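You operate a simulated robot arm through the tools that you are given. There is no shell and no other tool. Be economical: measure what you need, move in short steps, check, and stop when the job is done.

Carry out the task below with a simulated robot arm. There is one attempt and no reset: what you move stays moved.

## Task
Wipe the grey smear off the steel cabinet by the railing and put the pink bottle inside it.
Fine: use the grey rag on the cabinet and put it back; the bottle goes on the shelf; shut the door. Set down upright: what you pick out. Where these are worked on the way, their far stop is far enough and under half their travel is too little: door of the steel cabinet by the railing. What is to be rubbed or washed off counts as gone when no trace of it is left.

It is judged by the outcome, as a careful person would: the job done as asked, and still so three seconds after it is handed in. It fails if anything else is knocked over, pushed out of place, dropped, spilled or broken.

## Robot
A 7-joint arm with a two-finger parallel gripper on a trunk, on a base that drives. Base frame: it is fixed to the floor where the robot stands at the start and does not move with it; the origin is under the middle of the robot, x ahead of it, y to its left, z up. Lengths are in m, angles in degrees, forces in N, time in s.
With the tool pointing down near the work surface it reaches from about 0.46 to 0.92 m from the robot's upright axis, wherever it stands. Its first joint turns from -115.0 to 115.0 degrees. Places, roughly: door of the steel cabinet by the railing [0.4, 0.6, 0.5]; grey smear [0.5, 0.4, 0.9]; plastic box [1, 0.75, 1]; shelf inside the steel cabinet by the railing [0.6, 0.6, 0.5]. Payload 3.91 kg.
Tool frame: the origin (TCP) lies between the finger pads and is the grasp point; the fingertips stand 0.03 m ahead of it; z points along the fingers, y is the line along which they close. Largest opening 0.11 m; finger width 0.02, thickness 0.01; the body of the gripper, 0.048 by 0.112 m, starts 0.055 m behind the TCP.
Orientation is told as [roll, pitch, yaw] about the base's x, y, z axes, in that order, counted from this pose: with the fingers straight down and closing along the base's y, the tool's x points along the base's -x, its y along +y and its z along -z.

## Interface
- The arm moves only by the tool move_arm. Its argument "increments" is a list of rows, each an object (a shift or turn left out is 0, a gripper value left out holds the last) with "travel": the shift along the tool's x, y, z in m, a list of three; "angular": the turn, a rotation vector about the tool's x, y, z in degrees, a list of three; "gripper": the gripper command, from -1 (fully open) to 1 (shut), values between in proportion. In form: [{"travel": [x, y, z], "angular": [wx, wy, wz], "gripper": gripper}, ...]. A call has 1 to 10 rows; each row shifts and turns the commanded pose from where the row before left it, along the tool's axes as they then stand. A row lasts 0.2 s, in which the tool goes at most 0.05 m and 8.6 degrees; a call with a longer step from one row to the next is refused whole, and so is a gripper value outside its range. A pose out of reach is approached as far as the arm can. The call stops where the force on the tool passes 90 N (or 10 N more than at its start, if that is more) or the arm is blocked; 0.2 s more then pass. Each finger travels about 0.153 m/s and halts on what it meets, pressing with about 24 N; the grip force reading is that of the motor and also rises with nothing between the fingers. The clock runs only during rows and for 0.2 s after the last one: add rows that do not move to give the fingers time. It gives the time, the measured TCP pose, the force on the tool (base axes), the opening and the grip force at its end, in the units of the frame above (readings bear some noise), with the torque about the TCP (base axes, N m) and any sound that the robot's microphone picked up.
- Cameras (640 x 400 px; columns grow to the right, rows downward): "scene" is now at [0.2316, 0.2353, 1.5356]; the picture's right is [0.32, -0.95, 0.00], its down [-0.10, -0.04, -0.99] and it looks along [0.94, 0.32, -0.11] (base axes); focal length 214 px, centre (320, 200). "wrist" rides on the gripper at [0.072, 0.017, -0.103] in the tool frame; the picture's right is [-0.23, 0.97, 0.00], its down [-0.76, -0.18, -0.62] and it looks along [-0.61, -0.14, 0.78] (tool axes); focal length 222 px, centre (320, 200).
- grab_frame(camera): a new picture of that camera. It takes no simulated time.
- raise_lower(by): slides the trunk up (or, below 0, down) by that many m; the arm and the scene camera ride with it, the base frame stays. It gives what a move gives, with no picture.
- steer(legs): drives the robot by 1 to 6 legs, each [ahead, left, turn to the left] in m, m and degrees, along the robot's own axes; the way and the turn of a leg run together, so that a leg with both is an arc; at most 1.5 m and 180 degrees a leg. The arm and the cameras ride along, it lands a little off, and it stops where it bumps. It gives what a move gives.
- head_to(pan, tilt): turns the head with the scene camera to pan (to the left, within 80 degrees either way) and tilt (down, from -29 to 69), counted from straight ahead of the robot. It gives what a move gives.
- point_at(camera, pixels): for up to 12 pixels [column, row] of the newest picture of that camera ("zoom" is the newest enlarged one), the place [x, y, z] in the base frame of the surface seen there, good to about 0.002 m. It takes no simulated time.
- inspect(camera, box): a new picture of the part [left, top, right, bottom] of that camera's present view, enlarged. It takes no simulated time.
- close_job(): hands the job in; it is judged then, once.

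Go step by step. Measure first, check grasps and placings, and put right what went wrong. The budget is 80 turns and 52 pictures, counting those below and the enlarged ones. Unless the task says otherwise, let go and move clear before handing in, and close with one line.

The tools are called as a command line: name --argument value ..., lists and objects as JSON in quotes. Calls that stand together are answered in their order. move_arm: Moves the arm, as the interface text tells. Its arguments: {"type":"object","properties":{"increments":{"type":"array","items":{"type":"object","properties":{"travel":{"type":"array","items":{"type":"number"}},"angular":{"type":"array","items":{"type":"number"}},"gripper":{"type":"number"}}}}},"required":["increments"]} The other tools are called the same way: raise_lower (by) slides the trunk up or down; steer (legs) drives the base; head_to (pan, tilt) turns the head that bears the scene camera; grab_frame (camera) takes a picture; point_at (camera, pixels) gives the place of the surface under pixels of a picture; inspect (camera, box) takes an enlarged picture of a part of a camera's view; close_job () hands the job in.

At the start:

```text
t: 0.0
tcp_pos: [0.2204, 0.4242, 1.158]
orientation: [-1.0, -0.2, -3.7]
contact_force: [-0.3, 0.8, -0.6]
moment: [-0.02, 0.02, 0.01]
gripper_width: 0.1098
grasp_force: 0.0
trunk travel left (down, up): [-0.825, 0.165]
robot x, y, heading: [-0.0024, -0.0003, -0.1]
head pan, tilt: [80.2, 68.8]
```

scene: 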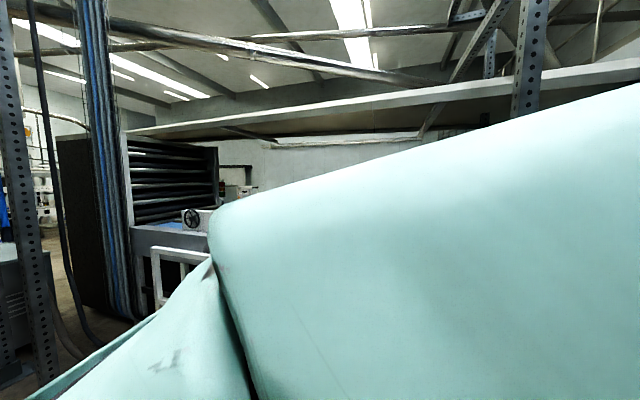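
wrist: 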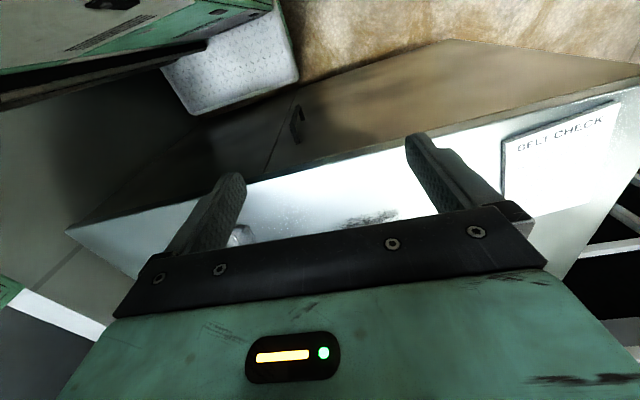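

The first scene picture is mostly blocked by the robot's own arm, while the wrist view shows a cabinet, a smear near (370,218) and a white box at (230,60). I'll take fresh pictures with the head turned toward the cabinet.

head_to --pan 50 --tilt 40

grab_frame --camera "scene"

point_at --camera "wrist" --pixels '[[370, 218], [350, 222], [395, 212], [240, 235], [297, 125], [70, 230], [455, 42], [635, 65], [190, 110], [230, 60], [555, 150]]'

```text
t: 0.9
tcp_pos: [0.2292, 0.4252, 1.1599]
orientation: [-0.9, -0.3, -4.5]
contact_force: [-0.3, -0.2, 0.3]
moment: [-0.02, -0.02, -0.04]
gripper_width: 0.1099
grasp_force: 0.1
trunk travel left (down, up): [-0.825, 0.165]
robot x, y, heading: [0.0035, -0.005, 0.4]
head pan, tilt: [50.0, 40.0]
```

```text
49 pictures are left
```

scene: 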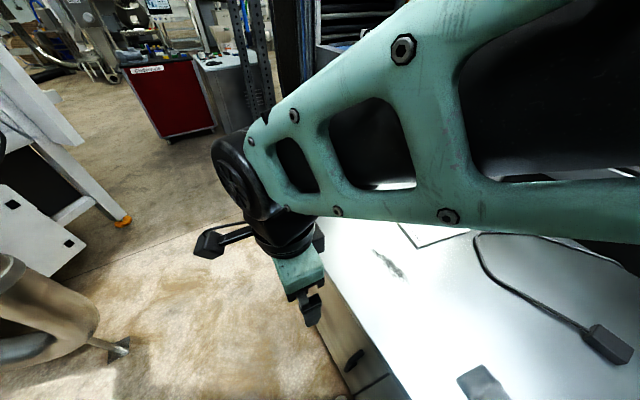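

```text
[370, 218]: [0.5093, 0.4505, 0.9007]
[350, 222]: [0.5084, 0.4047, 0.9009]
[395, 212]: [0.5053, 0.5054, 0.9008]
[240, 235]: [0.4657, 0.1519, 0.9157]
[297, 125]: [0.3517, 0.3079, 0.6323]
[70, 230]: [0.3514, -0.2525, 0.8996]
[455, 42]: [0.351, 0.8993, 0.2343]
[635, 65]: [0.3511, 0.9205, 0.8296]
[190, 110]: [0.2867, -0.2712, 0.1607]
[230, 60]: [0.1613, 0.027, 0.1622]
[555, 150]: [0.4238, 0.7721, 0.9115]
```

The cabinet top is at z≈0.90, its front at x≈0.351, with a handle at about (0.35, 0.31, 0.63). Now I look straight ahead and to the right for the bottle and the rag.

head_to --pan 0 --tilt 45

grab_frame --camera "scene"

```text
t: 2.1
tcp_pos: [0.2279, 0.4228, 1.1583]
orientation: [-1.3, -0.2, -4.3]
contact_force: [0.4, -0.2, 0.4]
moment: [-0.01, -0.01, 0.02]
gripper_width: 0.1098
grasp_force: 0.0
trunk travel left (down, up): [-0.825, 0.165]
robot x, y, heading: [-0.0038, 0.0011, 0.1]
head pan, tilt: [0.0, 45.0]
```

```text
48 pictures are left
```

scene: 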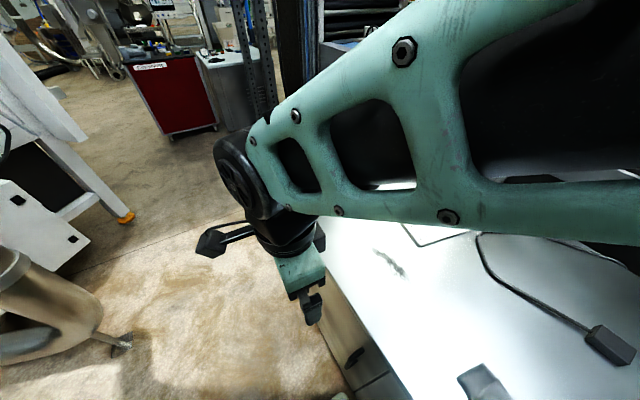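

The picture looks the same as the last, so perhaps it was taken before the head turned. I take another one now.

grab_frame --camera "scene"

```text
47 pictures are left
```

scene: 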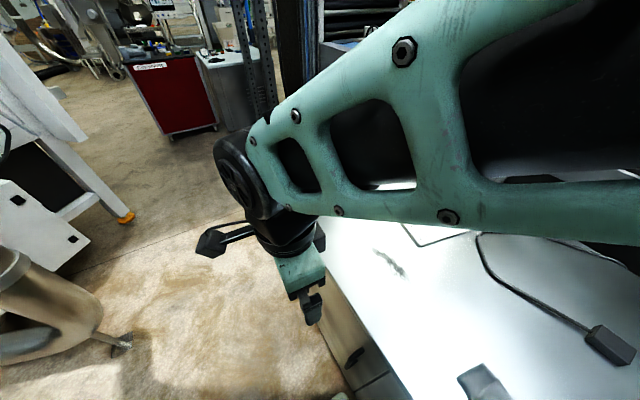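

The picture truly has not changed. I check where the camera looks by measuring points in it.

point_at --camera "scene" --pixels '[[390, 262], [485, 385], [608, 345], [350, 358], [320, 260], [355, 275], [190, 200], [100, 340], [180, 90]]'

head_to --pan -30 --tilt 30

grab_frame --camera "scene"

```text
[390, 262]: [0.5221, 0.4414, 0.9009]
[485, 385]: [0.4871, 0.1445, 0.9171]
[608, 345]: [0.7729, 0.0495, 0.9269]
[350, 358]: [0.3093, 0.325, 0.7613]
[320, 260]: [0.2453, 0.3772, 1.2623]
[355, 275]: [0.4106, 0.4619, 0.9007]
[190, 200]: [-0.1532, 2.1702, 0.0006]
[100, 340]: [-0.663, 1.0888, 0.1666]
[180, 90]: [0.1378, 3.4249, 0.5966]
```

```text
t: 3.1
tcp_pos: [0.227, 0.4252, 1.1582]
orientation: [-1.1, -0.2, -4.4]
contact_force: [0.8, -0.4, 0.4]
moment: [0.0, 0.0, 0.0]
gripper_width: 0.11
grasp_force: 0.1
trunk travel left (down, up): [-0.825, 0.165]
robot x, y, heading: [-0.0015, 0.0039, 0.1]
head pan, tilt: [-30.0, 30.0]
```

```text
46 pictures are left
```

scene: 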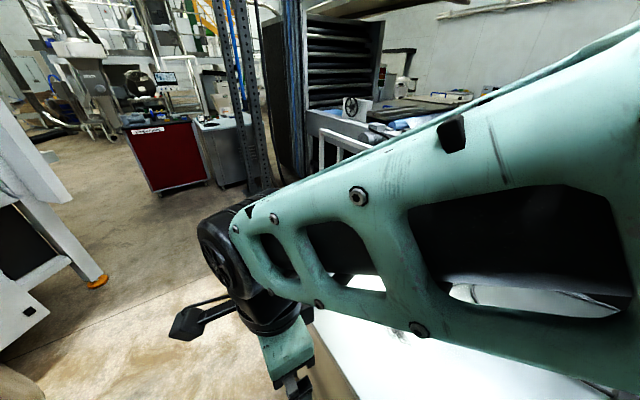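

The view tilted a bit but still faces about 50° left, so the pan doesn't match the reading. I take one more picture to see whether it is lagging.

head_to --pan -30 --tilt 50

inspect --camera "scene" --box '[0, 0, 640, 400]'

```text
t: 3.9
tcp_pos: [0.2282, 0.4221, 1.1552]
orientation: [-1.5, -0.2, -4.1]
contact_force: [0.5, 0.3, -0.1]
moment: [-0.02, -0.02, 0.02]
gripper_width: 0.1103
grasp_force: 0.0
trunk travel left (down, up): [-0.825, 0.165]
robot x, y, heading: [-0.0, -0.0037, -0.2]
head pan, tilt: [-30.0, 50.0]
```

```text
1.00 times, centred on (320, 200) of scene (not enlarged: the box is as wide or as high as the picture)
```

zoom: 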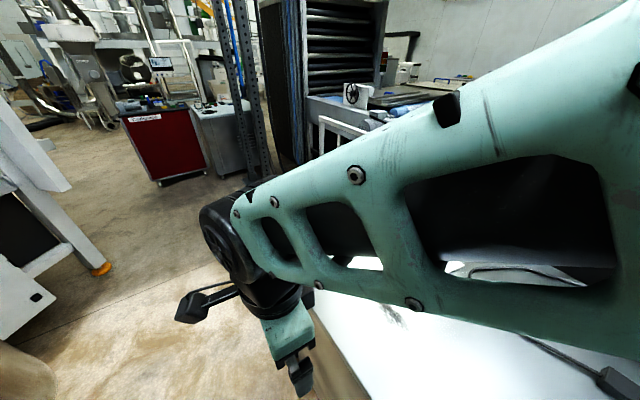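

The tilt moved only slightly for a 20° command. I'll try a known command at the other end (pan 80, tilt 0) to learn how the head behaves.

head_to --pan 20 --tilt 60

move_arm --increments '[{}, {}, {}, {}, {}, {}, {}, {}]'

grab_frame --camera "scene"

```text
t: 5.1
tcp_pos: [0.2281, 0.424, 1.154]
orientation: [-1.4, -0.1, -4.4]
contact_force: [-0.2, 0.1, 0.1]
moment: [0.02, -0.01, -0.01]
gripper_width: 0.1097
grasp_force: 0.1
trunk travel left (down, up): [-0.825, 0.165]
robot x, y, heading: [0.0001, -0.0014, 0.2]
head pan, tilt: [20.0, 60.0]
```

```text
t: 6.9
tcp_pos: [0.2288, 0.4218, 1.1545]
orientation: [-1.5, -0.2, -4.4]
contact_force: [0.0, 0.6, -0.4]
moment: [0.0, 0.0, 0.01]
gripper_width: 0.1101
grasp_force: 0.1
trunk travel left (down, up): [-0.825, 0.165]
robot x, y, heading: [-0.0017, -0.0029, 0.2]
head pan, tilt: [20.0, 60.0]
```

```text
44 pictures are left
```

scene: 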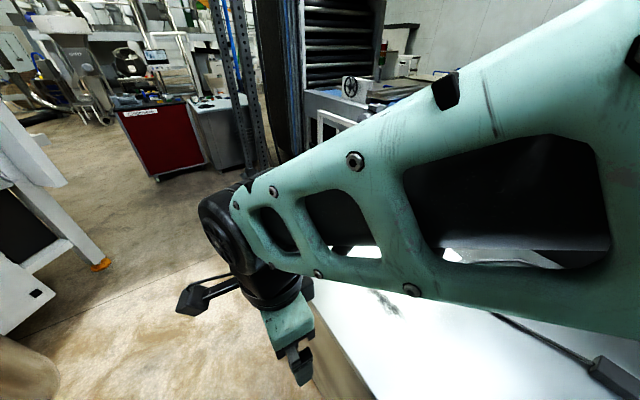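

The forearm crosses right in front of the camera and may be blocking the head. I'll bring the tool forward and to the right over the cabinet, a bit higher, then look again.

move_arm --increments '[{"travel": [0, 0, -0.04]}, {"travel": [0, 0, -0.04]}, {"travel": [-0.02, -0.035, 0]}, {"travel": [-0.02, -0.035, 0]}, {"travel": [-0.02, -0.035, 0]}, {"travel": [-0.02, -0.035, 0]}, {"travel": [-0.02, -0.035, 0]}, {"travel": [-0.02, -0.035, 0]}, {"travel": [-0.02, -0.035, 0]}, {"travel": [-0.02, -0.035, 0]}]'

grab_frame --camera "scene"

grab_frame --camera "wrist"

```text
t: 9.1
tcp_pos: [0.3617, 0.1364, 1.2437]
orientation: [-1.0, -0.2, -3.5]
contact_force: [0.2, 1.0, -0.6]
moment: [-0.02, 0.02, 0.01]
gripper_width: 0.1102
grasp_force: 0.0
trunk travel left (down, up): [-0.825, 0.165]
robot x, y, heading: [-0.0032, 0.0008, 0.1]
head pan, tilt: [20.0, 60.0]
```

```text
43 pictures are left
```

scene: 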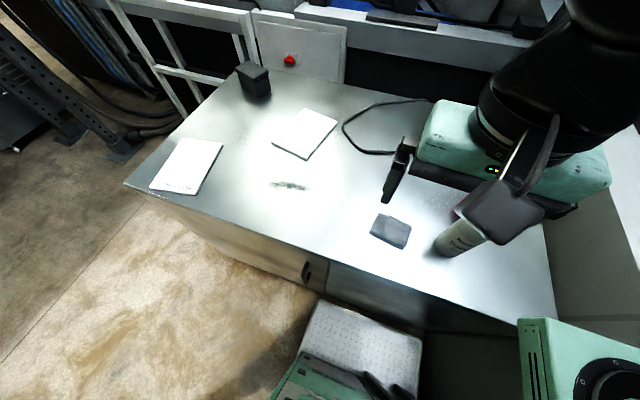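

```text
42 pictures are left
```

wrist: 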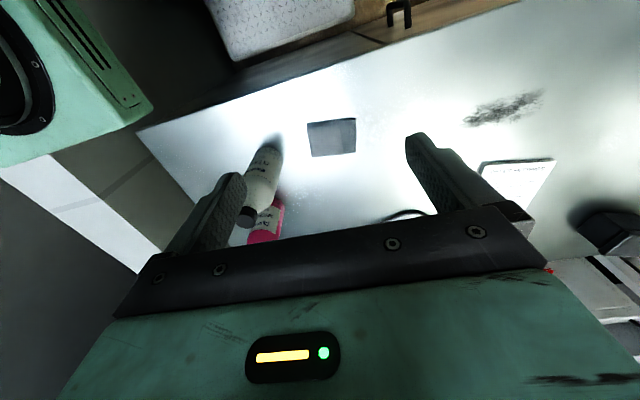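

The view is clear now: grey rag at (390,230), smear at (288,184), a white bottle at (458,240) and, in the wrist view, a pink bottle at (265,215). I measure them all.

point_at --camera "scene" --pixels '[[390, 230], [376, 215], [410, 225], [404, 247], [371, 236], [272, 183], [307, 187], [288, 189], [290, 180], [306, 272], [328, 262], [318, 290]]'

point_at --camera "wrist" --pixels '[[265, 165], [248, 215], [268, 215], [265, 236], [332, 138], [308, 123], [355, 118], [356, 152], [313, 157], [468, 122], [542, 95], [398, 5]]'

inspect --camera "wrist" --box '[200, 100, 400, 260]'

```text
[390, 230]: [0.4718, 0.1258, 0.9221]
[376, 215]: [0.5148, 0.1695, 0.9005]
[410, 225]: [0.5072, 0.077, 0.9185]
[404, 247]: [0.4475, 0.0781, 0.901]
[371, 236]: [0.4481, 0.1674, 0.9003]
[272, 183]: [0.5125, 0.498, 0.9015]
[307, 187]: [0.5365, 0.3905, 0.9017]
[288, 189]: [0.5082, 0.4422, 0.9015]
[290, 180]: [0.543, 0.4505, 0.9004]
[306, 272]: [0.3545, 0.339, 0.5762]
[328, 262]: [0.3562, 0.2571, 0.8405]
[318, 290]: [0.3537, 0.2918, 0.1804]
```

```text
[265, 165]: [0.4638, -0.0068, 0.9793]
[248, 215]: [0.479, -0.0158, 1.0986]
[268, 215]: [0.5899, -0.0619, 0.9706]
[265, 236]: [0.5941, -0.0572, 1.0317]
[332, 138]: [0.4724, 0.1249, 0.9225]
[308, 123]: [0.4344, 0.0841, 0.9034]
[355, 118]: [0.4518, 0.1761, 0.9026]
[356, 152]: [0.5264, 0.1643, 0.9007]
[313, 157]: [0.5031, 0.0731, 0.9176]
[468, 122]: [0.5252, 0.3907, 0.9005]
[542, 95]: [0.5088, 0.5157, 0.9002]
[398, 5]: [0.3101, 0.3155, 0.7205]
```

```text
2.50 times, centred on (300, 180) of wrist
```

zoom: 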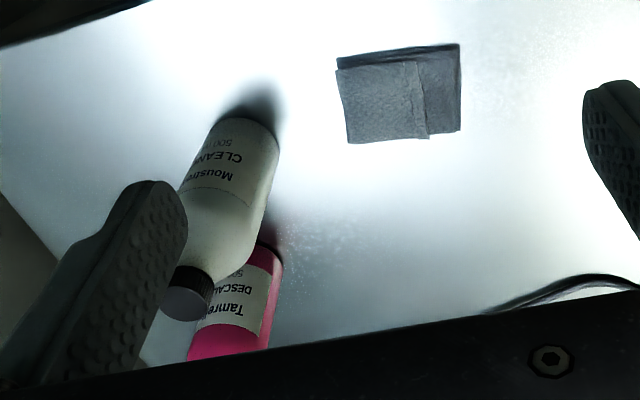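

The rag spans about x 0.44–0.515, y 0.075–0.17, top z 0.922; the smear spans x 0.50–0.545, y 0.385–0.515; the bottles stand at (0.47,-0.01) white and (0.59,-0.06) pink. I'll turn the gripper to yaw −90 so that it closes along x over the rag.

move_arm --increments '[{"angular": [0, 0, 8.6]}, {"angular": [0, 0, 8.6]}, {"angular": [0, 0, 8.6]}, {"angular": [0, 0, 8.6]}, {"angular": [0, 0, 8.6]}, {"angular": [0, 0, 8.6]}, {"angular": [0, 0, 8.6]}, {"angular": [0, 0, 8.6]}, {"angular": [0, 0, 8.6]}, {"angular": [0, 0, 8.6]}]'

```text
t: 11.3
tcp_pos: [0.3626, 0.1355, 1.2445]
orientation: [0.1, -1.0, -89.6]
contact_force: [-0.5, -0.5, -0.2]
moment: [0.01, -0.02, -0.02]
gripper_width: 0.1103
grasp_force: 0.0
trunk travel left (down, up): [-0.825, 0.165]
robot x, y, heading: [0.0001, 0.0007, -0.0]
head pan, tilt: [20.0, 60.0]
```

Yaw is −89.6 as wanted. I move over the rag at (0.477,0.125) and go down to z≈1.0 to look.

move_arm --increments '[{"travel": [-0.005, 0.04, 0]}, {"travel": [-0.005, 0.04, 0]}, {"travel": [0, 0.035, 0]}, {"travel": [0, 0, 0.045]}, {"travel": [0, 0, 0.045]}, {"travel": [0, 0, 0.045]}, {"travel": [0, 0, 0.045]}, {"travel": [0, 0, 0.045]}, {}]'

grab_frame --camera "wrist"

grab_frame --camera "scene"

```text
t: 13.3
tcp_pos: [0.478, 0.1228, 1.0197]
orientation: [0.1, -0.9, -89.7]
contact_force: [-0.1, -0.3, -0.6]
moment: [-0.02, 0.0, 0.0]
gripper_width: 0.1095
grasp_force: 0.1
trunk travel left (down, up): [-0.825, 0.165]
robot x, y, heading: [-0.0013, 0.002, 0.2]
head pan, tilt: [20.0, 60.0]
```

```text
40 pictures are left
```

wrist: 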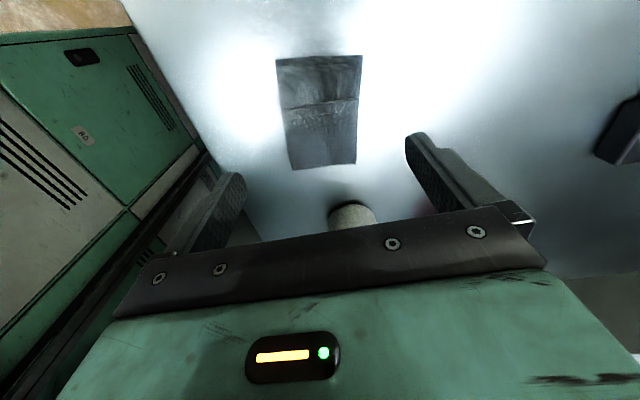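

```text
39 pictures are left
```

scene: 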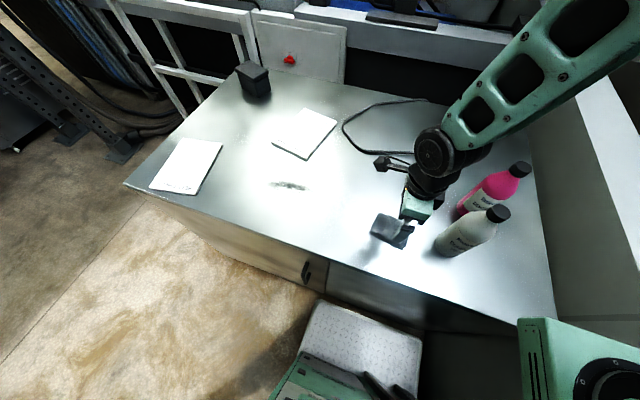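

The rag's corners show in the wrist view at (277,60),(362,56),(357,163),(291,169). I measure those, and the bottles in the scene view.

point_at --camera "wrist" --pixels '[[279, 63], [360, 58], [355, 161], [293, 167], [320, 110], [303, 80], [330, 140]]'

point_at --camera "scene" --pixels '[[500, 187], [520, 168], [470, 210], [490, 190], [470, 232], [497, 212], [447, 248], [127, 182], [545, 310]]'

```text
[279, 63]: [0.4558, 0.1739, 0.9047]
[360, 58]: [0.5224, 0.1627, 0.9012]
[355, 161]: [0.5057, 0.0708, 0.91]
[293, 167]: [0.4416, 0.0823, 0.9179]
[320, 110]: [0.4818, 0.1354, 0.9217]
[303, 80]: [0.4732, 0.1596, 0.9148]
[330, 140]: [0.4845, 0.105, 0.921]
```

```text
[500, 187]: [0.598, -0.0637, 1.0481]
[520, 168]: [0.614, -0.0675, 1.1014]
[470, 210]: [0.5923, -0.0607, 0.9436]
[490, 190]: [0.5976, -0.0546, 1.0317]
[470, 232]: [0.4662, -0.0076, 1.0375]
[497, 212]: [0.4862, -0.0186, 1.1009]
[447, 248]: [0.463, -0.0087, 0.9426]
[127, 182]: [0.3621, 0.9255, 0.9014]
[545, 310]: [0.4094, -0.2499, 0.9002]
```

The rag is turned about −9°, centred at (0.481,0.122). I turn the gripper to match, go down to TCP z≈0.934 and close on it.

move_arm --increments '[{"angular": [0, 0, 8.5]}, {"travel": [0, 0.003, 0.03]}, {"travel": [0, 0, 0.03]}, {"travel": [0, 0, 0.025]}, {}, {"gripper": 0}, {"gripper": 1}, {"gripper": 1}, {"gripper": 1}, {"gripper": 1}]'

```text
t: 15.5
tcp_pos: [0.4802, 0.1219, 0.9352]
orientation: [0.2, -1.0, -98.0]
contact_force: [0.4, 0.2, 0.0]
moment: [-0.02, 0.02, 0.0]
gripper_width: 0.0712
grasp_force: 24.2
trunk travel left (down, up): [-0.825, 0.165]
robot x, y, heading: [0.0019, 0.0033, -0.1]
head pan, tilt: [20.0, 60.0]
```

The rag is held at 0.071 m width with 24 N. I lift it a little and check it, and measure the paper next to the smear.

move_arm --increments '[{"travel": [0, 0, -0.04]}, {"travel": [0, 0, -0.03]}, {}]'

grab_frame --camera "wrist"

point_at --camera "scene" --pixels '[[303, 159], [273, 146], [335, 122], [278, 181], [300, 189], [268, 180], [312, 189], [222, 143], [193, 192]]'

inspect --camera "scene" --box '[240, 140, 440, 265]'

```text
t: 16.3
tcp_pos: [0.4804, 0.1217, 1.005]
orientation: [0.2, -1.0, -98.1]
contact_force: [-0.3, -0.3, -0.6]
moment: [-0.01, -0.01, 0.01]
gripper_width: 0.0709
grasp_force: 24.3
trunk travel left (down, up): [-0.825, 0.165]
robot x, y, heading: [0.0003, -0.0012, 0.1]
head pan, tilt: [20.0, 60.0]
```

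```text
38 pictures are left
```

wrist: 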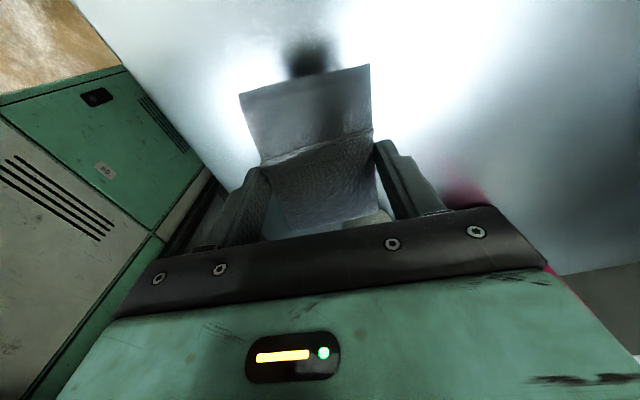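

```text
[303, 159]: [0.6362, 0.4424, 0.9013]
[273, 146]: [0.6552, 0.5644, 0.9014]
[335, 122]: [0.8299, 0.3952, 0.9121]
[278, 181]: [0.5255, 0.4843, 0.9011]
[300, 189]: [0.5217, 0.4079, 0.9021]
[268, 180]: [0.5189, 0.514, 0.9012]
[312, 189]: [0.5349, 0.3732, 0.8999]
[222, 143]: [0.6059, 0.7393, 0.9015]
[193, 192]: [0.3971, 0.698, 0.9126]
```

```text
3.20 times, centred on (340, 202) of scene
```

zoom: 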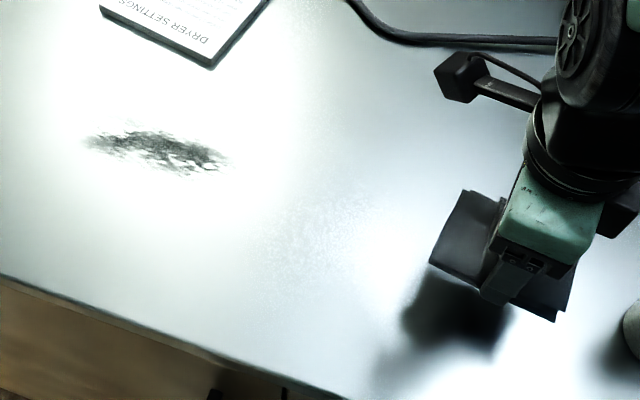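

The rag came up cleanly. I carry it to (0.525,0.36) beside the smear and lower it to touch.

move_arm --increments '[{"travel": [0.0484, 0.0023, 0]}, {"travel": [0.0484, 0.0023, 0]}, {"travel": [0.0484, 0.0023, 0]}, {"travel": [0.0484, 0.0023, 0]}, {"travel": [0.0484, 0.0023, 0]}, {"travel": [0, 0, 0.035]}, {"travel": [0, 0, 0.03]}, {"travel": [0, 0, 0.006]}, {}]'

```text
t: 18.3
tcp_pos: [0.5271, 0.3588, 0.9328]
orientation: [0.4, -0.8, -98.1]
contact_force: [0.3, -3.4, 34.0]
moment: [-0.07, 0.11, -0.2]
gripper_width: 0.0713
grasp_force: 24.1
trunk travel left (down, up): [-0.825, 0.165]
robot x, y, heading: [-0.0031, 0.0022, 0.0]
head pan, tilt: [20.0, 60.0]
```

Pressing with 34 N. I ease off slightly and stroke along +y over the smear and back.

move_arm --increments '[{"travel": [0.0297, -0.0042, -0.001]}, {"travel": [0.0297, -0.0042, 0]}, {"travel": [0.0297, -0.0042, 0]}, {"travel": [0.0297, -0.0042, 0]}, {"travel": [0.0297, -0.0042, 0]}, {"travel": [0.0297, -0.0042, 0]}, {"travel": [-0.0297, 0.0042, 0]}, {"travel": [-0.0297, 0.0042, 0]}, {"travel": [-0.0297, 0.0042, 0]}, {"travel": [-0.0297, 0.0042, 0]}]'

```text
t: 20.5
tcp_pos: [0.5169, 0.4034, 0.9304]
orientation: [0.4, -1.0, -98.1]
contact_force: [0.5, 3.3, 11.5]
moment: [0.65, 0.03, -0.08]
gripper_width: 0.071
grasp_force: 24.0
out of reach, approached as far as the arm can: row 6
trunk travel left (down, up): [-0.825, 0.165]
robot x, y, heading: [-0.0042, 0.0007, -0.2]
head pan, tilt: [20.0, 60.0]
```

Row 6 was just out of reach; the rag is still held. I finish the back stroke, lift, and look.

move_arm --increments '[{"travel": [-0.0297, 0.0042, 0]}, {"travel": [-0.0297, 0.0042, 0]}, {"travel": [0, 0, -0.03]}, {"travel": [0, 0, -0.04]}, {"travel": [-0.04, 0, 0]}, {"travel": [-0.04, 0, 0]}, {}]'

inspect --camera "scene" --box '[200, 120, 440, 270]'

```text
t: 22.1
tcp_pos: [0.5047, 0.2663, 1.0031]
orientation: [0.1, -1.0, -98.1]
contact_force: [0.1, 0.3, -0.3]
moment: [0.02, 0.02, 0.02]
gripper_width: 0.0709
grasp_force: 23.9
trunk travel left (down, up): [-0.825, 0.165]
robot x, y, heading: [-0.002, 0.0015, 0.0]
head pan, tilt: [20.0, 60.0]
```

```text
2.67 times, centred on (320, 195) of scene
```

zoom: 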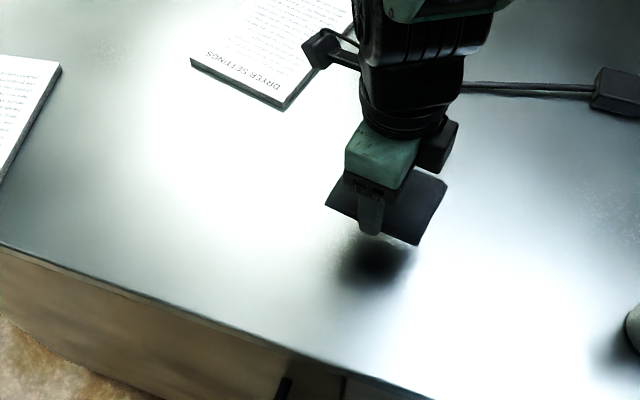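

No smear shows, though the arm hides part. I move back over the rag's own place and check again before putting it down.

move_arm --increments '[{"travel": [-0.0366, -0.001, 0]}, {"travel": [-0.0366, -0.001, 0]}, {"travel": [-0.0366, -0.001, 0]}, {"travel": [-0.0366, -0.001, 0]}, {}]'

inspect --camera "scene" --box '[220, 130, 380, 230]'

```text
t: 23.3
tcp_pos: [0.4804, 0.1226, 1.0066]
orientation: [0.2, -1.0, -98.2]
contact_force: [0.8, 0.1, -1.5]
moment: [-0.02, -0.02, 0.03]
gripper_width: 0.0713
grasp_force: 24.1
trunk travel left (down, up): [-0.825, 0.165]
robot x, y, heading: [-0.0015, -0.0007, 0.1]
head pan, tilt: [20.0, 60.0]
```

```text
4.00 times, centred on (300, 180) of scene
```

zoom: 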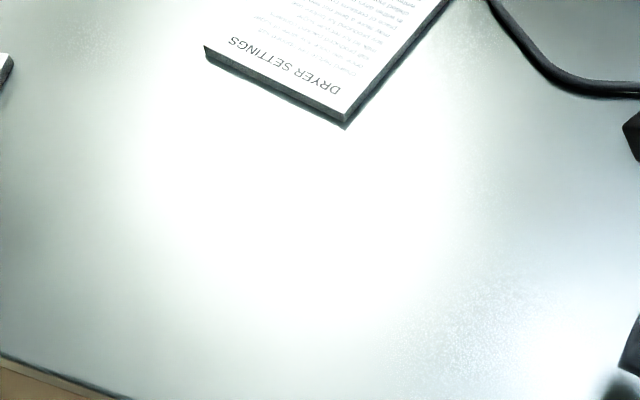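

It looks clean, but the glare could hide a faint trace, so I'll rub once more for certainty. I go back to the spot and press again.

move_arm --increments '[{"travel": [0.0484, 0.0023, 0]}, {"travel": [0.0484, 0.0023, 0]}, {"travel": [0.0484, 0.0023, 0]}, {"travel": [0.0484, 0.0023, 0]}, {"travel": [0.0484, 0.0023, 0]}, {"travel": [0, 0, 0.035]}, {"travel": [0, 0, 0.03]}, {"travel": [0, 0, 0.007]}, {}]'

move_arm --increments '[{"travel": [0.034, 0, 0]}, {"travel": [0.034, 0, 0]}, {"travel": [0.034, 0, 0]}, {"travel": [0.034, 0, 0]}, {"travel": [0, -0.025, 0]}, {"travel": [-0.034, 0, 0]}, {"travel": [-0.034, 0, 0]}, {"travel": [-0.034, 0, 0]}, {"travel": [-0.034, 0, 0]}, {}]'

```text
t: 25.3
tcp_pos: [0.5262, 0.3601, 0.9298]
orientation: [0.3, -0.9, -98.2]
contact_force: [-1.9, -1.6, 12.3]
moment: [0.02, 0.34, 0.04]
gripper_width: 0.071
grasp_force: 23.6
trunk travel left (down, up): [-0.825, 0.165]
robot x, y, heading: [-0.0002, -0.0014, 0.3]
head pan, tilt: [20.0, 60.0]
```

```text
t: 27.5
tcp_pos: [0.4997, 0.3654, 0.9312]
orientation: [0.3, -0.7, -98.0]
contact_force: [0.3, 19.1, 20.9]
moment: [0.97, 0.83, -0.82]
gripper_width: 0.0711
grasp_force: 23.8
trunk travel left (down, up): [-0.825, 0.165]
robot x, y, heading: [-0.0045, 0.0024, 0.1]
head pan, tilt: [20.0, 60.0]
```

Second rub done. I lift and return over the rag's place.

move_arm --increments '[{"travel": [0, 0, -0.035]}, {"travel": [0, 0, -0.035]}, {"travel": [-0.0487, 0.003, 0]}, {"travel": [-0.0487, 0.003, 0]}, {"travel": [-0.0487, 0.003, 0]}, {"travel": [-0.0487, 0.003, 0]}, {"travel": [-0.0487, 0.003, 0]}, {}]'

inspect --camera "scene" --box '[220, 120, 440, 260]'

grab_frame --camera "wrist"

```text
t: 29.3
tcp_pos: [0.4823, 0.1197, 1.0027]
orientation: [0.2, -1.1, -98.1]
contact_force: [-0.5, 0.7, -0.9]
moment: [-0.01, -0.02, -0.01]
gripper_width: 0.071
grasp_force: 24.5
trunk travel left (down, up): [-0.825, 0.165]
robot x, y, heading: [0.0003, -0.0019, 0.2]
head pan, tilt: [20.0, 60.0]
```

```text
2.86 times, centred on (330, 190) of scene
```

zoom: 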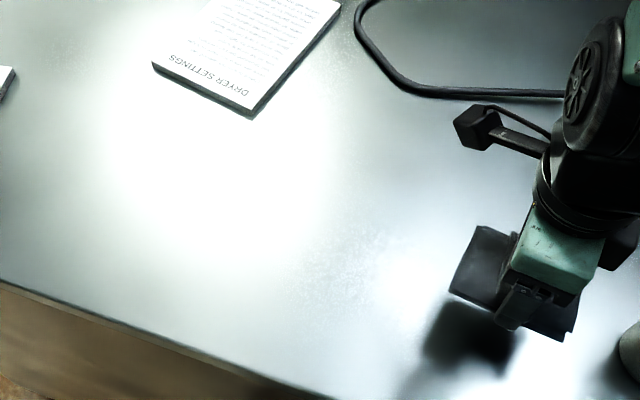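

```text
33 pictures are left
```

wrist: 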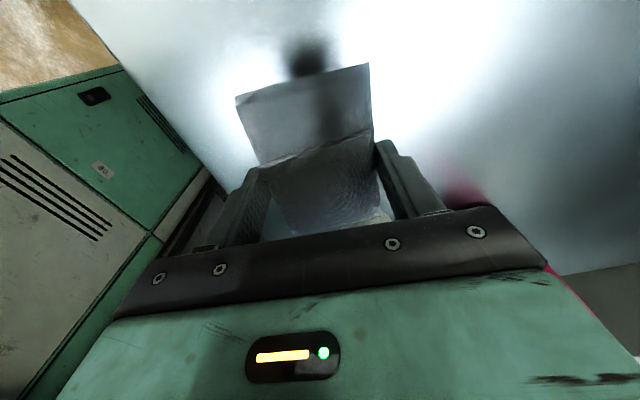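

Clean, and the rag sits in the grip unchanged. I set it down at its old place, open, and lift clear.

move_arm --increments '[{"travel": [0.002, -0.001, 0.035]}, {"travel": [0, 0, 0.025]}, {"travel": [0, 0, 0.009]}, {}, {"gripper": 0.3}, {"gripper": -0.3}, {"gripper": -1}, {"gripper": -1}, {"travel": [0, 0, -0.04]}, {"travel": [0, 0, -0.04]}]'

move_arm --increments '[{"travel": [0, 0, -0.045]}, {"travel": [0, 0, -0.045]}, {"travel": [0, 0, -0.045]}, {}]'

grab_frame --camera "wrist"

```text
t: 31.5
tcp_pos: [0.481, 0.1232, 1.0143]
orientation: [0.2, -1.1, -98.1]
contact_force: [0.6, -0.4, -1.2]
moment: [0.03, 0.02, 0.06]
gripper_width: 0.1098
grasp_force: 0.2
trunk travel left (down, up): [-0.825, 0.165]
robot x, y, heading: [-0.0007, 0.0026, 0.2]
head pan, tilt: [20.0, 60.0]
```

```text
t: 32.5
tcp_pos: [0.4806, 0.1252, 1.1513]
orientation: [0.2, -0.9, -98.1]
contact_force: [0.4, 0.6, 0.6]
moment: [-0.02, 0.01, -0.04]
gripper_width: 0.1101
grasp_force: 0.0
trunk travel left (down, up): [-0.825, 0.165]
robot x, y, heading: [-0.0006, 0.0022, 0.1]
head pan, tilt: [20.0, 60.0]
```

```text
32 pictures are left
```

wrist: 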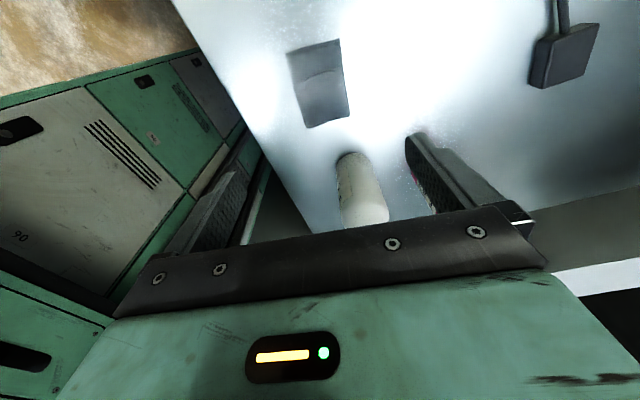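

The rag is back in place and the tool is clear. Before driving back to reach the door handle, I look left-back and right-back for obstacles.

head_to --pan 80 --tilt 40

grab_frame --camera "scene"

head_to --pan -80 --tilt 40

grab_frame --camera "scene"

```text
t: 33.8
tcp_pos: [0.4804, 0.1248, 1.1488]
orientation: [0.2, -1.0, -98.0]
contact_force: [-0.3, -0.8, 0.3]
moment: [-0.01, -0.05, -0.05]
gripper_width: 0.1102
grasp_force: 0.0
trunk travel left (down, up): [-0.825, 0.165]
robot x, y, heading: [0.0005, 0.0014, 0.2]
head pan, tilt: [80.0, 40.0]
```

```text
31 pictures are left
```

scene: 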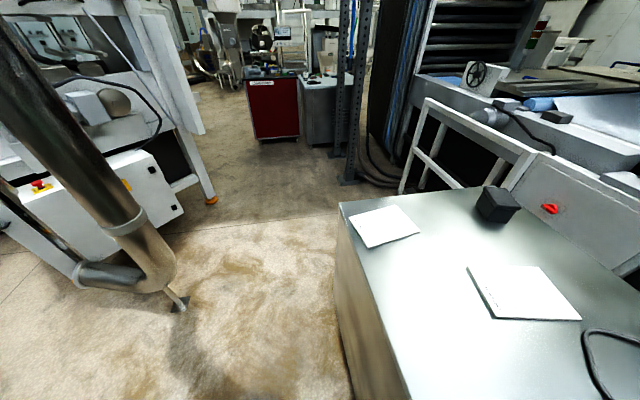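

```text
t: 36.2
tcp_pos: [0.4805, 0.1252, 1.1501]
orientation: [0.2, -1.0, -98.1]
contact_force: [0.2, 0.1, -0.4]
moment: [0.02, -0.01, 0.0]
gripper_width: 0.1099
grasp_force: 0.0
trunk travel left (down, up): [-0.825, 0.165]
robot x, y, heading: [-0.0008, -0.0019, -0.3]
head pan, tilt: [-80.0, 40.0]
```

```text
30 pictures are left
```

scene: 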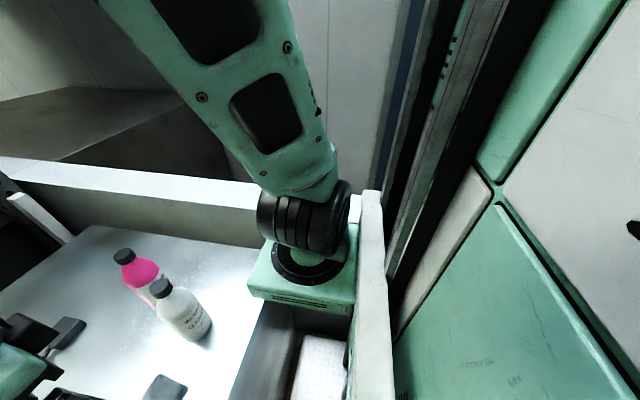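

The left view shows clear floor behind-left, with a pipe stand near (180,300) earlier measured about (−0.66,1.09). In the right view I measure the white wall and the robot's own body.

point_at --camera "scene" --pixels '[[310, 270], [270, 285], [345, 270], [370, 300], [320, 360], [130, 190], [20, 180], [240, 215], [520, 330], [430, 250], [300, 200], [60, 110]]'

head_to --pan 35 --tilt 69

grab_frame --camera "scene"

```text
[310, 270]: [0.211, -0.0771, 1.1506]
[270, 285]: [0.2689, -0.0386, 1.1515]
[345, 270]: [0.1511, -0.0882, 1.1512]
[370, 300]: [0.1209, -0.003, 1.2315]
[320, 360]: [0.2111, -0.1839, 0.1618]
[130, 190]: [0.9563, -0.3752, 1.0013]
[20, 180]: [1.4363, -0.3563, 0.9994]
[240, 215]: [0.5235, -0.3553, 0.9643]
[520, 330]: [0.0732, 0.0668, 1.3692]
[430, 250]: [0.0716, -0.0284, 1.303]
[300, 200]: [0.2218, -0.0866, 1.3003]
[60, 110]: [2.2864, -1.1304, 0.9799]
```

```text
t: 38.2
tcp_pos: [0.481, 0.1255, 1.1498]
orientation: [0.2, -0.9, -98.0]
contact_force: [0.1, -0.1, 0.1]
moment: [0.0, -0.03, 0.01]
gripper_width: 0.11
grasp_force: 0.1
trunk travel left (down, up): [-0.825, 0.165]
robot x, y, heading: [-0.0027, 0.0008, 0.3]
head pan, tilt: [35.0, 68.8]
```

```text
29 pictures are left
```

scene: 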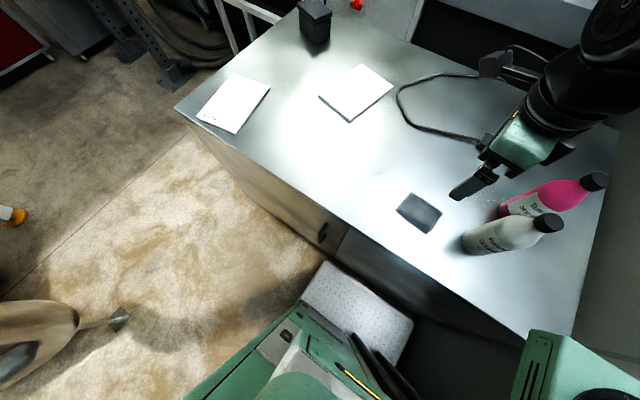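

The door handle shows at (322,232) and the pipe stand's foot at (120,320) near the door's swing path. I measure these, plus the door's edges.

point_at --camera "scene" --pixels '[[120, 320], [78, 318], [20, 305], [323, 232], [346, 232], [336, 255], [188, 122], [290, 200], [320, 290], [400, 330], [330, 320], [60, 390]]'

inspect --camera "scene" --box '[270, 190, 390, 270]'

```text
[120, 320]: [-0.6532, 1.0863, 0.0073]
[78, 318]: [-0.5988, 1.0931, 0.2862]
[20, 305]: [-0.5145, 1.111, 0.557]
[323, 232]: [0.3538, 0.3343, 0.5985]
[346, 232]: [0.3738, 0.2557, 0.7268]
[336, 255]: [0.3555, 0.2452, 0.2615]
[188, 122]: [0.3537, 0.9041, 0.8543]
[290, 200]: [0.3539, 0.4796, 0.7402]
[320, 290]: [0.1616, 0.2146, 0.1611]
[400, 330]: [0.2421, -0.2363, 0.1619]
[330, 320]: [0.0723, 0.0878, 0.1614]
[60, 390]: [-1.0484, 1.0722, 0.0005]
```

```text
5.00 times, centred on (330, 230) of scene
```

zoom: 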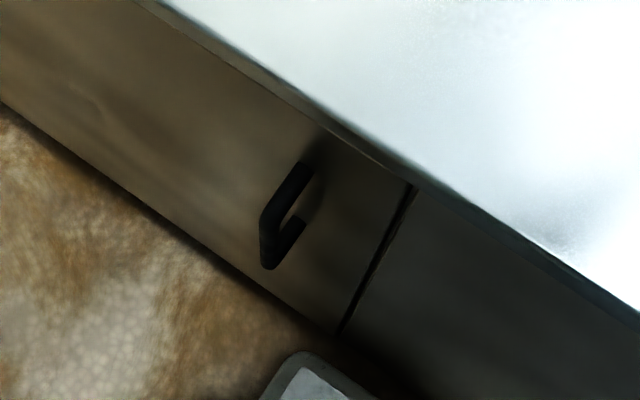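

The handle is a vertical D-bar and the door seam is at y≈0.25, so it hinges at y≈0.92. I measure the handle's parts in the zoom.

point_at --camera "zoom" --pixels '[[267, 225], [267, 250], [268, 262], [285, 190], [305, 168], [290, 240], [300, 225], [410, 192], [345, 325]]'

```text
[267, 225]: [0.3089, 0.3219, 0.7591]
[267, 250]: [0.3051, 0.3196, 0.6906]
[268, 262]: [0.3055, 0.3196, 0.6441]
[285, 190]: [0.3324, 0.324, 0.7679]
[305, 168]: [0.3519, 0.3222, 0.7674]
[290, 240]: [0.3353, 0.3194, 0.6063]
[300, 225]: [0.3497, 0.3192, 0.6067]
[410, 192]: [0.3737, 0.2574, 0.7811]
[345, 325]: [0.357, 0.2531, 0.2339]
```

Handle bar: x≈0.31, y≈0.32, z 0.61–0.76, standing 0.045 m off the door. I raise the tool a bit and drive back 0.5 m.

move_arm --increments '[{"travel": [0, 0, -0.04]}, {"travel": [0, 0, -0.03]}, {}]'

steer --legs '[[-0.5, 0, 0]]'

```text
t: 39.0
tcp_pos: [0.4798, 0.1263, 1.221]
orientation: [0.3, -1.0, -98.1]
contact_force: [0.9, 0.7, -0.6]
moment: [0.03, -0.02, 0.01]
gripper_width: 0.1099
grasp_force: 0.1
trunk travel left (down, up): [-0.825, 0.165]
robot x, y, heading: [-0.0032, 0.0023, -0.1]
head pan, tilt: [35.0, 68.8]
```

```text
t: 41.9
tcp_pos: [-0.0193, 0.1257, 1.2202]
orientation: [0.1, -1.0, -98.3]
contact_force: [-0.2, 1.1, 0.0]
moment: [0.01, -0.03, -0.01]
gripper_width: 0.1101
grasp_force: 0.2
trunk travel left (down, up): [-0.825, 0.165]
robot x, y, heading: [-0.4991, 0.0015, -0.2]
head pan, tilt: [35.0, 68.8]
```

Robot is at x −0.50 and the tool is clear of the cabinet. I turn the tool to yaw −180 first, then pitch it up to point along +x with the camera on top.

move_arm --increments '[{"angular": [0, 0, 8.2]}, {"angular": [0, 0, 8.2]}, {"angular": [0, 0, 8.2]}, {"angular": [0, 0, 8.2]}, {"angular": [0, 0, 8.2]}, {"angular": [0, 0, 8.2]}, {"angular": [0, 0, 8.2]}, {"angular": [0, 0, 8.2]}, {"angular": [0, 0, 8.2]}, {"angular": [0, 0, 8.2]}]'

raise_lower --by -0.4

move_arm --increments '[{"angular": [0, 8.5, 0]}, {"angular": [0, 8.5, 0]}, {"angular": [0, 8.5, 0]}, {"angular": [0, 8.5, 0]}, {"angular": [0, 8.5, 0]}, {"angular": [0, 8.5, 0]}, {"angular": [0, 8.5, 0]}, {"angular": [0, 8.5, 0]}, {"angular": [0, 8.5, 0]}, {"angular": [0, 8.5, 0]}]'

```text
t: 44.3
tcp_pos: [-0.0195, 0.1278, 1.2433]
orientation: [-7.7, -3.1, 180.0]
contact_force: [0.9, 0.5, -0.3]
moment: [0.01, 0.0, -0.01]
gripper_width: 0.1101
grasp_force: 0.1
trunk travel left (down, up): [-0.825, 0.165]
robot x, y, heading: [-0.5009, 0.0027, -0.3]
head pan, tilt: [35.0, 68.8]
stopped in row 10: the arm was blocked; the commanded pose is now the measured one
```

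```text
t: 48.1
tcp_pos: [-0.0185, 0.1272, 0.8443]
orientation: [-7.7, -3.1, 179.8]
contact_force: [0.3, -0.1, 0.5]
moment: [0.01, 0.0, -0.01]
gripper_width: 0.1101
grasp_force: 0.0
trunk travel left (down, up): [-0.425, 0.565]
robot x, y, heading: [-0.5011, 0.0004, -0.1]
head pan, tilt: [35.0, 68.8]
```

```text
t: 48.5
tcp_pos: [-0.0174, 0.1242, 0.8814]
orientation: [-22.9, -1.6, 178.4]
contact_force: [-0.3, -0.8, 0.4]
moment: [0.02, 0.0, 0.0]
gripper_width: 0.11
grasp_force: 0.1
trunk travel left (down, up): [-0.425, 0.565]
robot x, y, heading: [-0.4979, 0.0023, -0.5]
head pan, tilt: [35.0, 68.8]
stopped in row 2: the arm was blocked; the commanded pose is now the measured one
```

The wrist hits its limit near yaw −180, so I'll use the other posture (camera underneath). I undo the pitch and turn back toward yaw 0.

move_arm --increments '[{"angular": [0, -8.5, 0]}, {"angular": [0, -6.5, 0]}, {"angular": [0, 0, -8.6]}, {"angular": [0, 0, -8.6]}, {"angular": [0, 0, -8.6]}, {"angular": [0, 0, -8.6]}, {"angular": [0, 0, -8.6]}, {"angular": [0, 0, -8.6]}, {"angular": [0, 0, -8.6]}, {"angular": [0, 0, -8.6]}]'

move_arm --increments '[{"angular": [0, 0, -8.6]}, {"angular": [0, 0, -8.6]}, {"angular": [0, 0, -8.6]}, {"angular": [0, 0, -8.6]}, {"angular": [0, 0, -8.6]}, {"angular": [0, 0, -8.6]}, {"angular": [0, 0, -8.6]}, {"angular": [0, 0, -8.6]}, {"angular": [0, 0, -8.6]}, {"angular": [0, 0, -8.6]}]'

```text
t: 50.7
tcp_pos: [-0.018, 0.1234, 0.8819]
orientation: [-23.4, 15.3, -113.4]
contact_force: [-0.1, -1.3, -0.3]
moment: [0.02, -0.01, 0.0]
gripper_width: 0.1101
grasp_force: 0.0
trunk travel left (down, up): [-0.425, 0.565]
robot x, y, heading: [-0.4982, 0.0019, 0.0]
head pan, tilt: [35.0, 68.8]
```

```text
t: 52.9
tcp_pos: [-0.0171, 0.1248, 0.8821]
orientation: [15.0, 23.7, -21.1]
contact_force: [-0.3, 0.6, 0.3]
moment: [0.0, 0.05, -0.03]
gripper_width: 0.1099
grasp_force: 0.0
trunk travel left (down, up): [-0.425, 0.565]
robot x, y, heading: [-0.4958, -0.0023, -0.1]
head pan, tilt: [35.0, 68.8]
```

Tool is tilted now; I computed the rotation to point along +x with the fingers closing along y. I move forward 0.12 m and turn in two batches.

move_arm --increments '[{"travel": [-0.0342, 0.0178, -0.0108]}, {"travel": [-0.0342, 0.0178, -0.0108]}, {"travel": [-0.0342, 0.0178, -0.0108]}, {"angular": [-0.28, -7.73, -2.52]}, {"angular": [-0.28, -7.73, -2.52]}, {"angular": [-0.28, -7.73, -2.52]}, {"angular": [-0.28, -7.73, -2.52]}, {"angular": [-0.28, -7.73, -2.52]}, {"angular": [-0.28, -7.73, -2.52]}, {"angular": [-0.28, -7.73, -2.52]}]'

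move_arm --increments '[{"angular": [-0.28, -7.73, -2.52]}, {"angular": [-0.28, -7.73, -2.52]}, {"angular": [-0.28, -7.73, -2.52]}, {"angular": [-0.28, -7.73, -2.52]}, {"angular": [-0.28, -7.73, -2.52]}, {"angular": [-0.28, -7.73, -2.52]}, {"angular": [-0.28, -7.73, -2.52]}, {}]'

```text
t: 55.1
tcp_pos: [0.1023, 0.1251, 0.8819]
orientation: [17.0, -33.2, -19.3]
contact_force: [-0.1, -0.2, 0.7]
moment: [-0.01, 0.02, 0.03]
gripper_width: 0.1101
grasp_force: 0.1
trunk travel left (down, up): [-0.425, 0.565]
robot x, y, heading: [-0.5024, 0.0005, -0.5]
head pan, tilt: [35.0, 68.8]
```

```text
t: 56.9
tcp_pos: [0.1042, 0.1238, 0.8825]
orientation: [-128.1, -89.7, 128.1]
contact_force: [-0.1, 0.2, 0.5]
moment: [-0.01, -0.02, -0.02]
gripper_width: 0.1098
grasp_force: 0.1
trunk travel left (down, up): [-0.425, 0.565]
robot x, y, heading: [-0.4974, 0.0035, -0.1]
head pan, tilt: [35.0, 68.8]
```

The tool now points along +x. I shift to y 0.32, z 0.69 in front of the handle and look.

move_arm --increments '[{"travel": [0.033, 0.0325, 0]}, {"travel": [0.033, 0.0325, 0]}, {"travel": [0.033, 0.0325, 0]}, {"travel": [0.033, 0.0325, 0]}, {"travel": [0.033, 0.0325, 0]}, {"travel": [0.033, 0.0325, 0]}, {}]'

grab_frame --camera "wrist"

grab_frame --camera "scene"

```text
t: 58.5
tcp_pos: [0.103, 0.3192, 0.682]
orientation: [-106.3, -89.9, 106.3]
contact_force: [0.8, 0.3, -0.5]
moment: [-0.02, -0.04, 0.03]
gripper_width: 0.1097
grasp_force: 0.1
trunk travel left (down, up): [-0.425, 0.565]
robot x, y, heading: [-0.5019, -0.0015, -0.3]
head pan, tilt: [35.0, 68.8]
```

```text
27 pictures are left
```

wrist: 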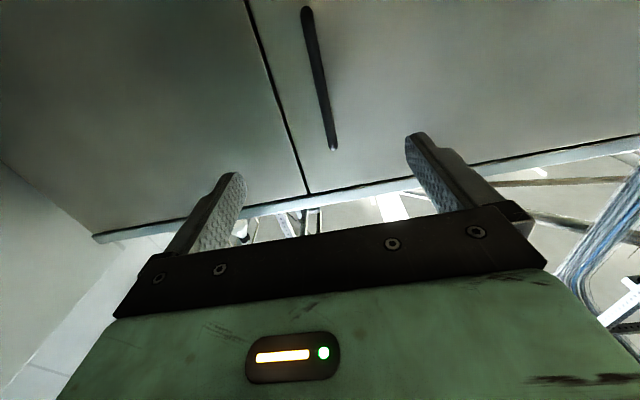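

```text
26 pictures are left
```

scene: 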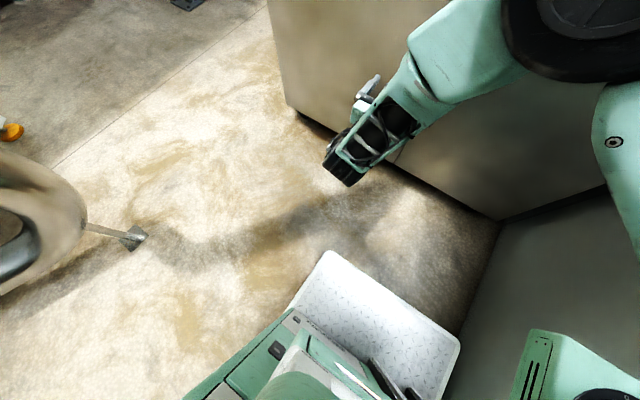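

The handle shows between the fingers at (320,80). I check its place from the wrist picture, then approach.

point_at --camera "wrist" --pixels '[[318, 70], [308, 15], [333, 145], [300, 170]]'

move_arm --increments '[{"travel": [0, 0, 0.045]}, {"travel": [0, 0, 0.045]}, {"travel": [0, 0, 0.045]}, {"travel": [0, 0, 0.04]}, {"travel": [0, 0, 0.025]}, {}]'

```text
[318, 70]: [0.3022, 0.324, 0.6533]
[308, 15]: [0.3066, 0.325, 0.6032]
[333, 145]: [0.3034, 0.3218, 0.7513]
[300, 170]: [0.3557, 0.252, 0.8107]
```

```text
t: 59.9
tcp_pos: [0.3025, 0.3181, 0.6838]
orientation: [-97.0, -89.9, 97.0]
contact_force: [0.7, -0.5, 1.0]
moment: [-0.01, 0.01, 0.0]
gripper_width: 0.1101
grasp_force: 0.1
trunk travel left (down, up): [-0.425, 0.565]
robot x, y, heading: [-0.4979, 0.0001, -0.2]
head pan, tilt: [35.0, 68.8]
```

The bar is at about (0.308,0.323), centred between the fingers. I close on it and swing the first 9° with the tool following the door's arc about the hinge at (0.354,0.92).

move_arm --increments '[{"travel": [0, 0.004, 0.004], "gripper": 0}, {"gripper": 1}, {"gripper": 1}, {"gripper": 1}, {"gripper": 1}, {"gripper": 1}]'

move_arm --increments '[{"travel": [0, 0.0033, -0.0312], "angular": [3, 0, 0]}, {"travel": [0, 0.0033, -0.0312], "angular": [3, 0, 0]}, {"travel": [0, 0.0033, -0.0312], "angular": [3, 0, 0]}, {}]'

```text
t: 61.3
tcp_pos: [0.3076, 0.3231, 0.6855]
orientation: [-109.5, -89.9, 109.3]
contact_force: [-0.3, 6.9, 1.1]
moment: [0.11, 0.0, 0.02]
gripper_width: 0.0139
grasp_force: 45.1
trunk travel left (down, up): [-0.425, 0.565]
robot x, y, heading: [-0.4997, -0.0014, -0.2]
head pan, tilt: [35.0, 68.8]
```

```text
t: 62.3
tcp_pos: [0.215, 0.3365, 0.6846]
orientation: [-127.3, -89.7, 118.3]
contact_force: [1.5, 8.2, 3.6]
moment: [0.01, -0.67, 0.06]
gripper_width: 0.0136
grasp_force: 44.9
trunk travel left (down, up): [-0.425, 0.565]
robot x, y, heading: [-0.4961, 0.0004, -0.4]
head pan, tilt: [35.0, 68.8]
```

The door moves freely (forces under 9 N) and the bar is held. I go on along the arc.

move_arm --increments '[{"travel": [0, 0.0033, -0.0312], "angular": [3, 0, 0]}, {"travel": [0, 0.0033, -0.0312], "angular": [3, 0, 0]}, {"travel": [0, 0.0033, -0.0312], "angular": [3, 0, 0]}, {"travel": [0, 0.0033, -0.0312], "angular": [3, 0, 0]}, {"travel": [0, 0.0033, -0.0312], "angular": [3, 0, 0]}, {"travel": [0, 0.0033, -0.0312], "angular": [3, 0, 0]}, {"travel": [0, 0.0033, -0.0312], "angular": [3, 0, 0]}, {}]'

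```text
t: 64.1
tcp_pos: [0.0133, 0.4242, 0.6839]
orientation: [-146.9, -89.7, 116.4]
contact_force: [-30.4, -46.2, 9.9]
moment: [0.6, 0.67, -0.15]
gripper_width: 0.0137
grasp_force: 45.3
trunk travel left (down, up): [-0.425, 0.565]
robot x, y, heading: [-0.4993, -0.0003, -0.3]
head pan, tilt: [35.0, 68.8]
```

Opened to ~30°, but 55 N builds up radially outward, so the true radius is slightly larger. I correct outward 4 mm and go on 15°.

move_arm --increments '[{"travel": [0, -0.004, 0]}, {"travel": [0, 0.0028, -0.0314], "angular": [3, 0, 0]}, {"travel": [0, 0.0028, -0.0314], "angular": [3, 0, 0]}, {"travel": [0, 0.0028, -0.0314], "angular": [3, 0, 0]}, {"travel": [0, 0.0028, -0.0314], "angular": [3, 0, 0]}, {"travel": [0, 0.0028, -0.0314], "angular": [3, 0, 0]}, {}]'

```text
t: 65.2
tcp_pos: [-0.0318, 0.4552, 0.6858]
orientation: [-14.2, -89.6, -21.5]
contact_force: [18.1, 21.2, -15.2]
moment: [-0.23, -0.64, 0.12]
gripper_width: 0.0137
grasp_force: 44.8
out of reach, approached as far as the arm can: row 4, 5
trunk travel left (down, up): [-0.425, 0.565]
robot x, y, heading: [-0.4984, 0.0007, -0.1]
head pan, tilt: [35.0, 68.8]
stopped in row 5: the force on the tool passed its limit at 101 N (the readings are from after the stop); the commanded pose is now the measured one
```

Door is at about 36° and the arm is at its reach there. With the bar still gripped, I'll drive the base in small arcs about the hinge so that robot and door turn together; first two legs of 6°.

steer --legs '[[-0.0964, 0.0892, -6], [-0.0964, 0.0892, -6]]'

```text
t: 67.3
tcp_pos: [-0.1223, 0.5474, 0.6859]
orientation: [-24.7, -89.5, -23.2]
contact_force: [10.8, 8.5, -32.6]
moment: [0.6, 0.29, 0.03]
gripper_width: 0.0137
grasp_force: 45.5
trunk travel left (down, up): [-0.425, 0.565]
robot x, y, heading: [-0.6687, 0.2018, -12.0]
head pan, tilt: [35.0, 68.8]
```

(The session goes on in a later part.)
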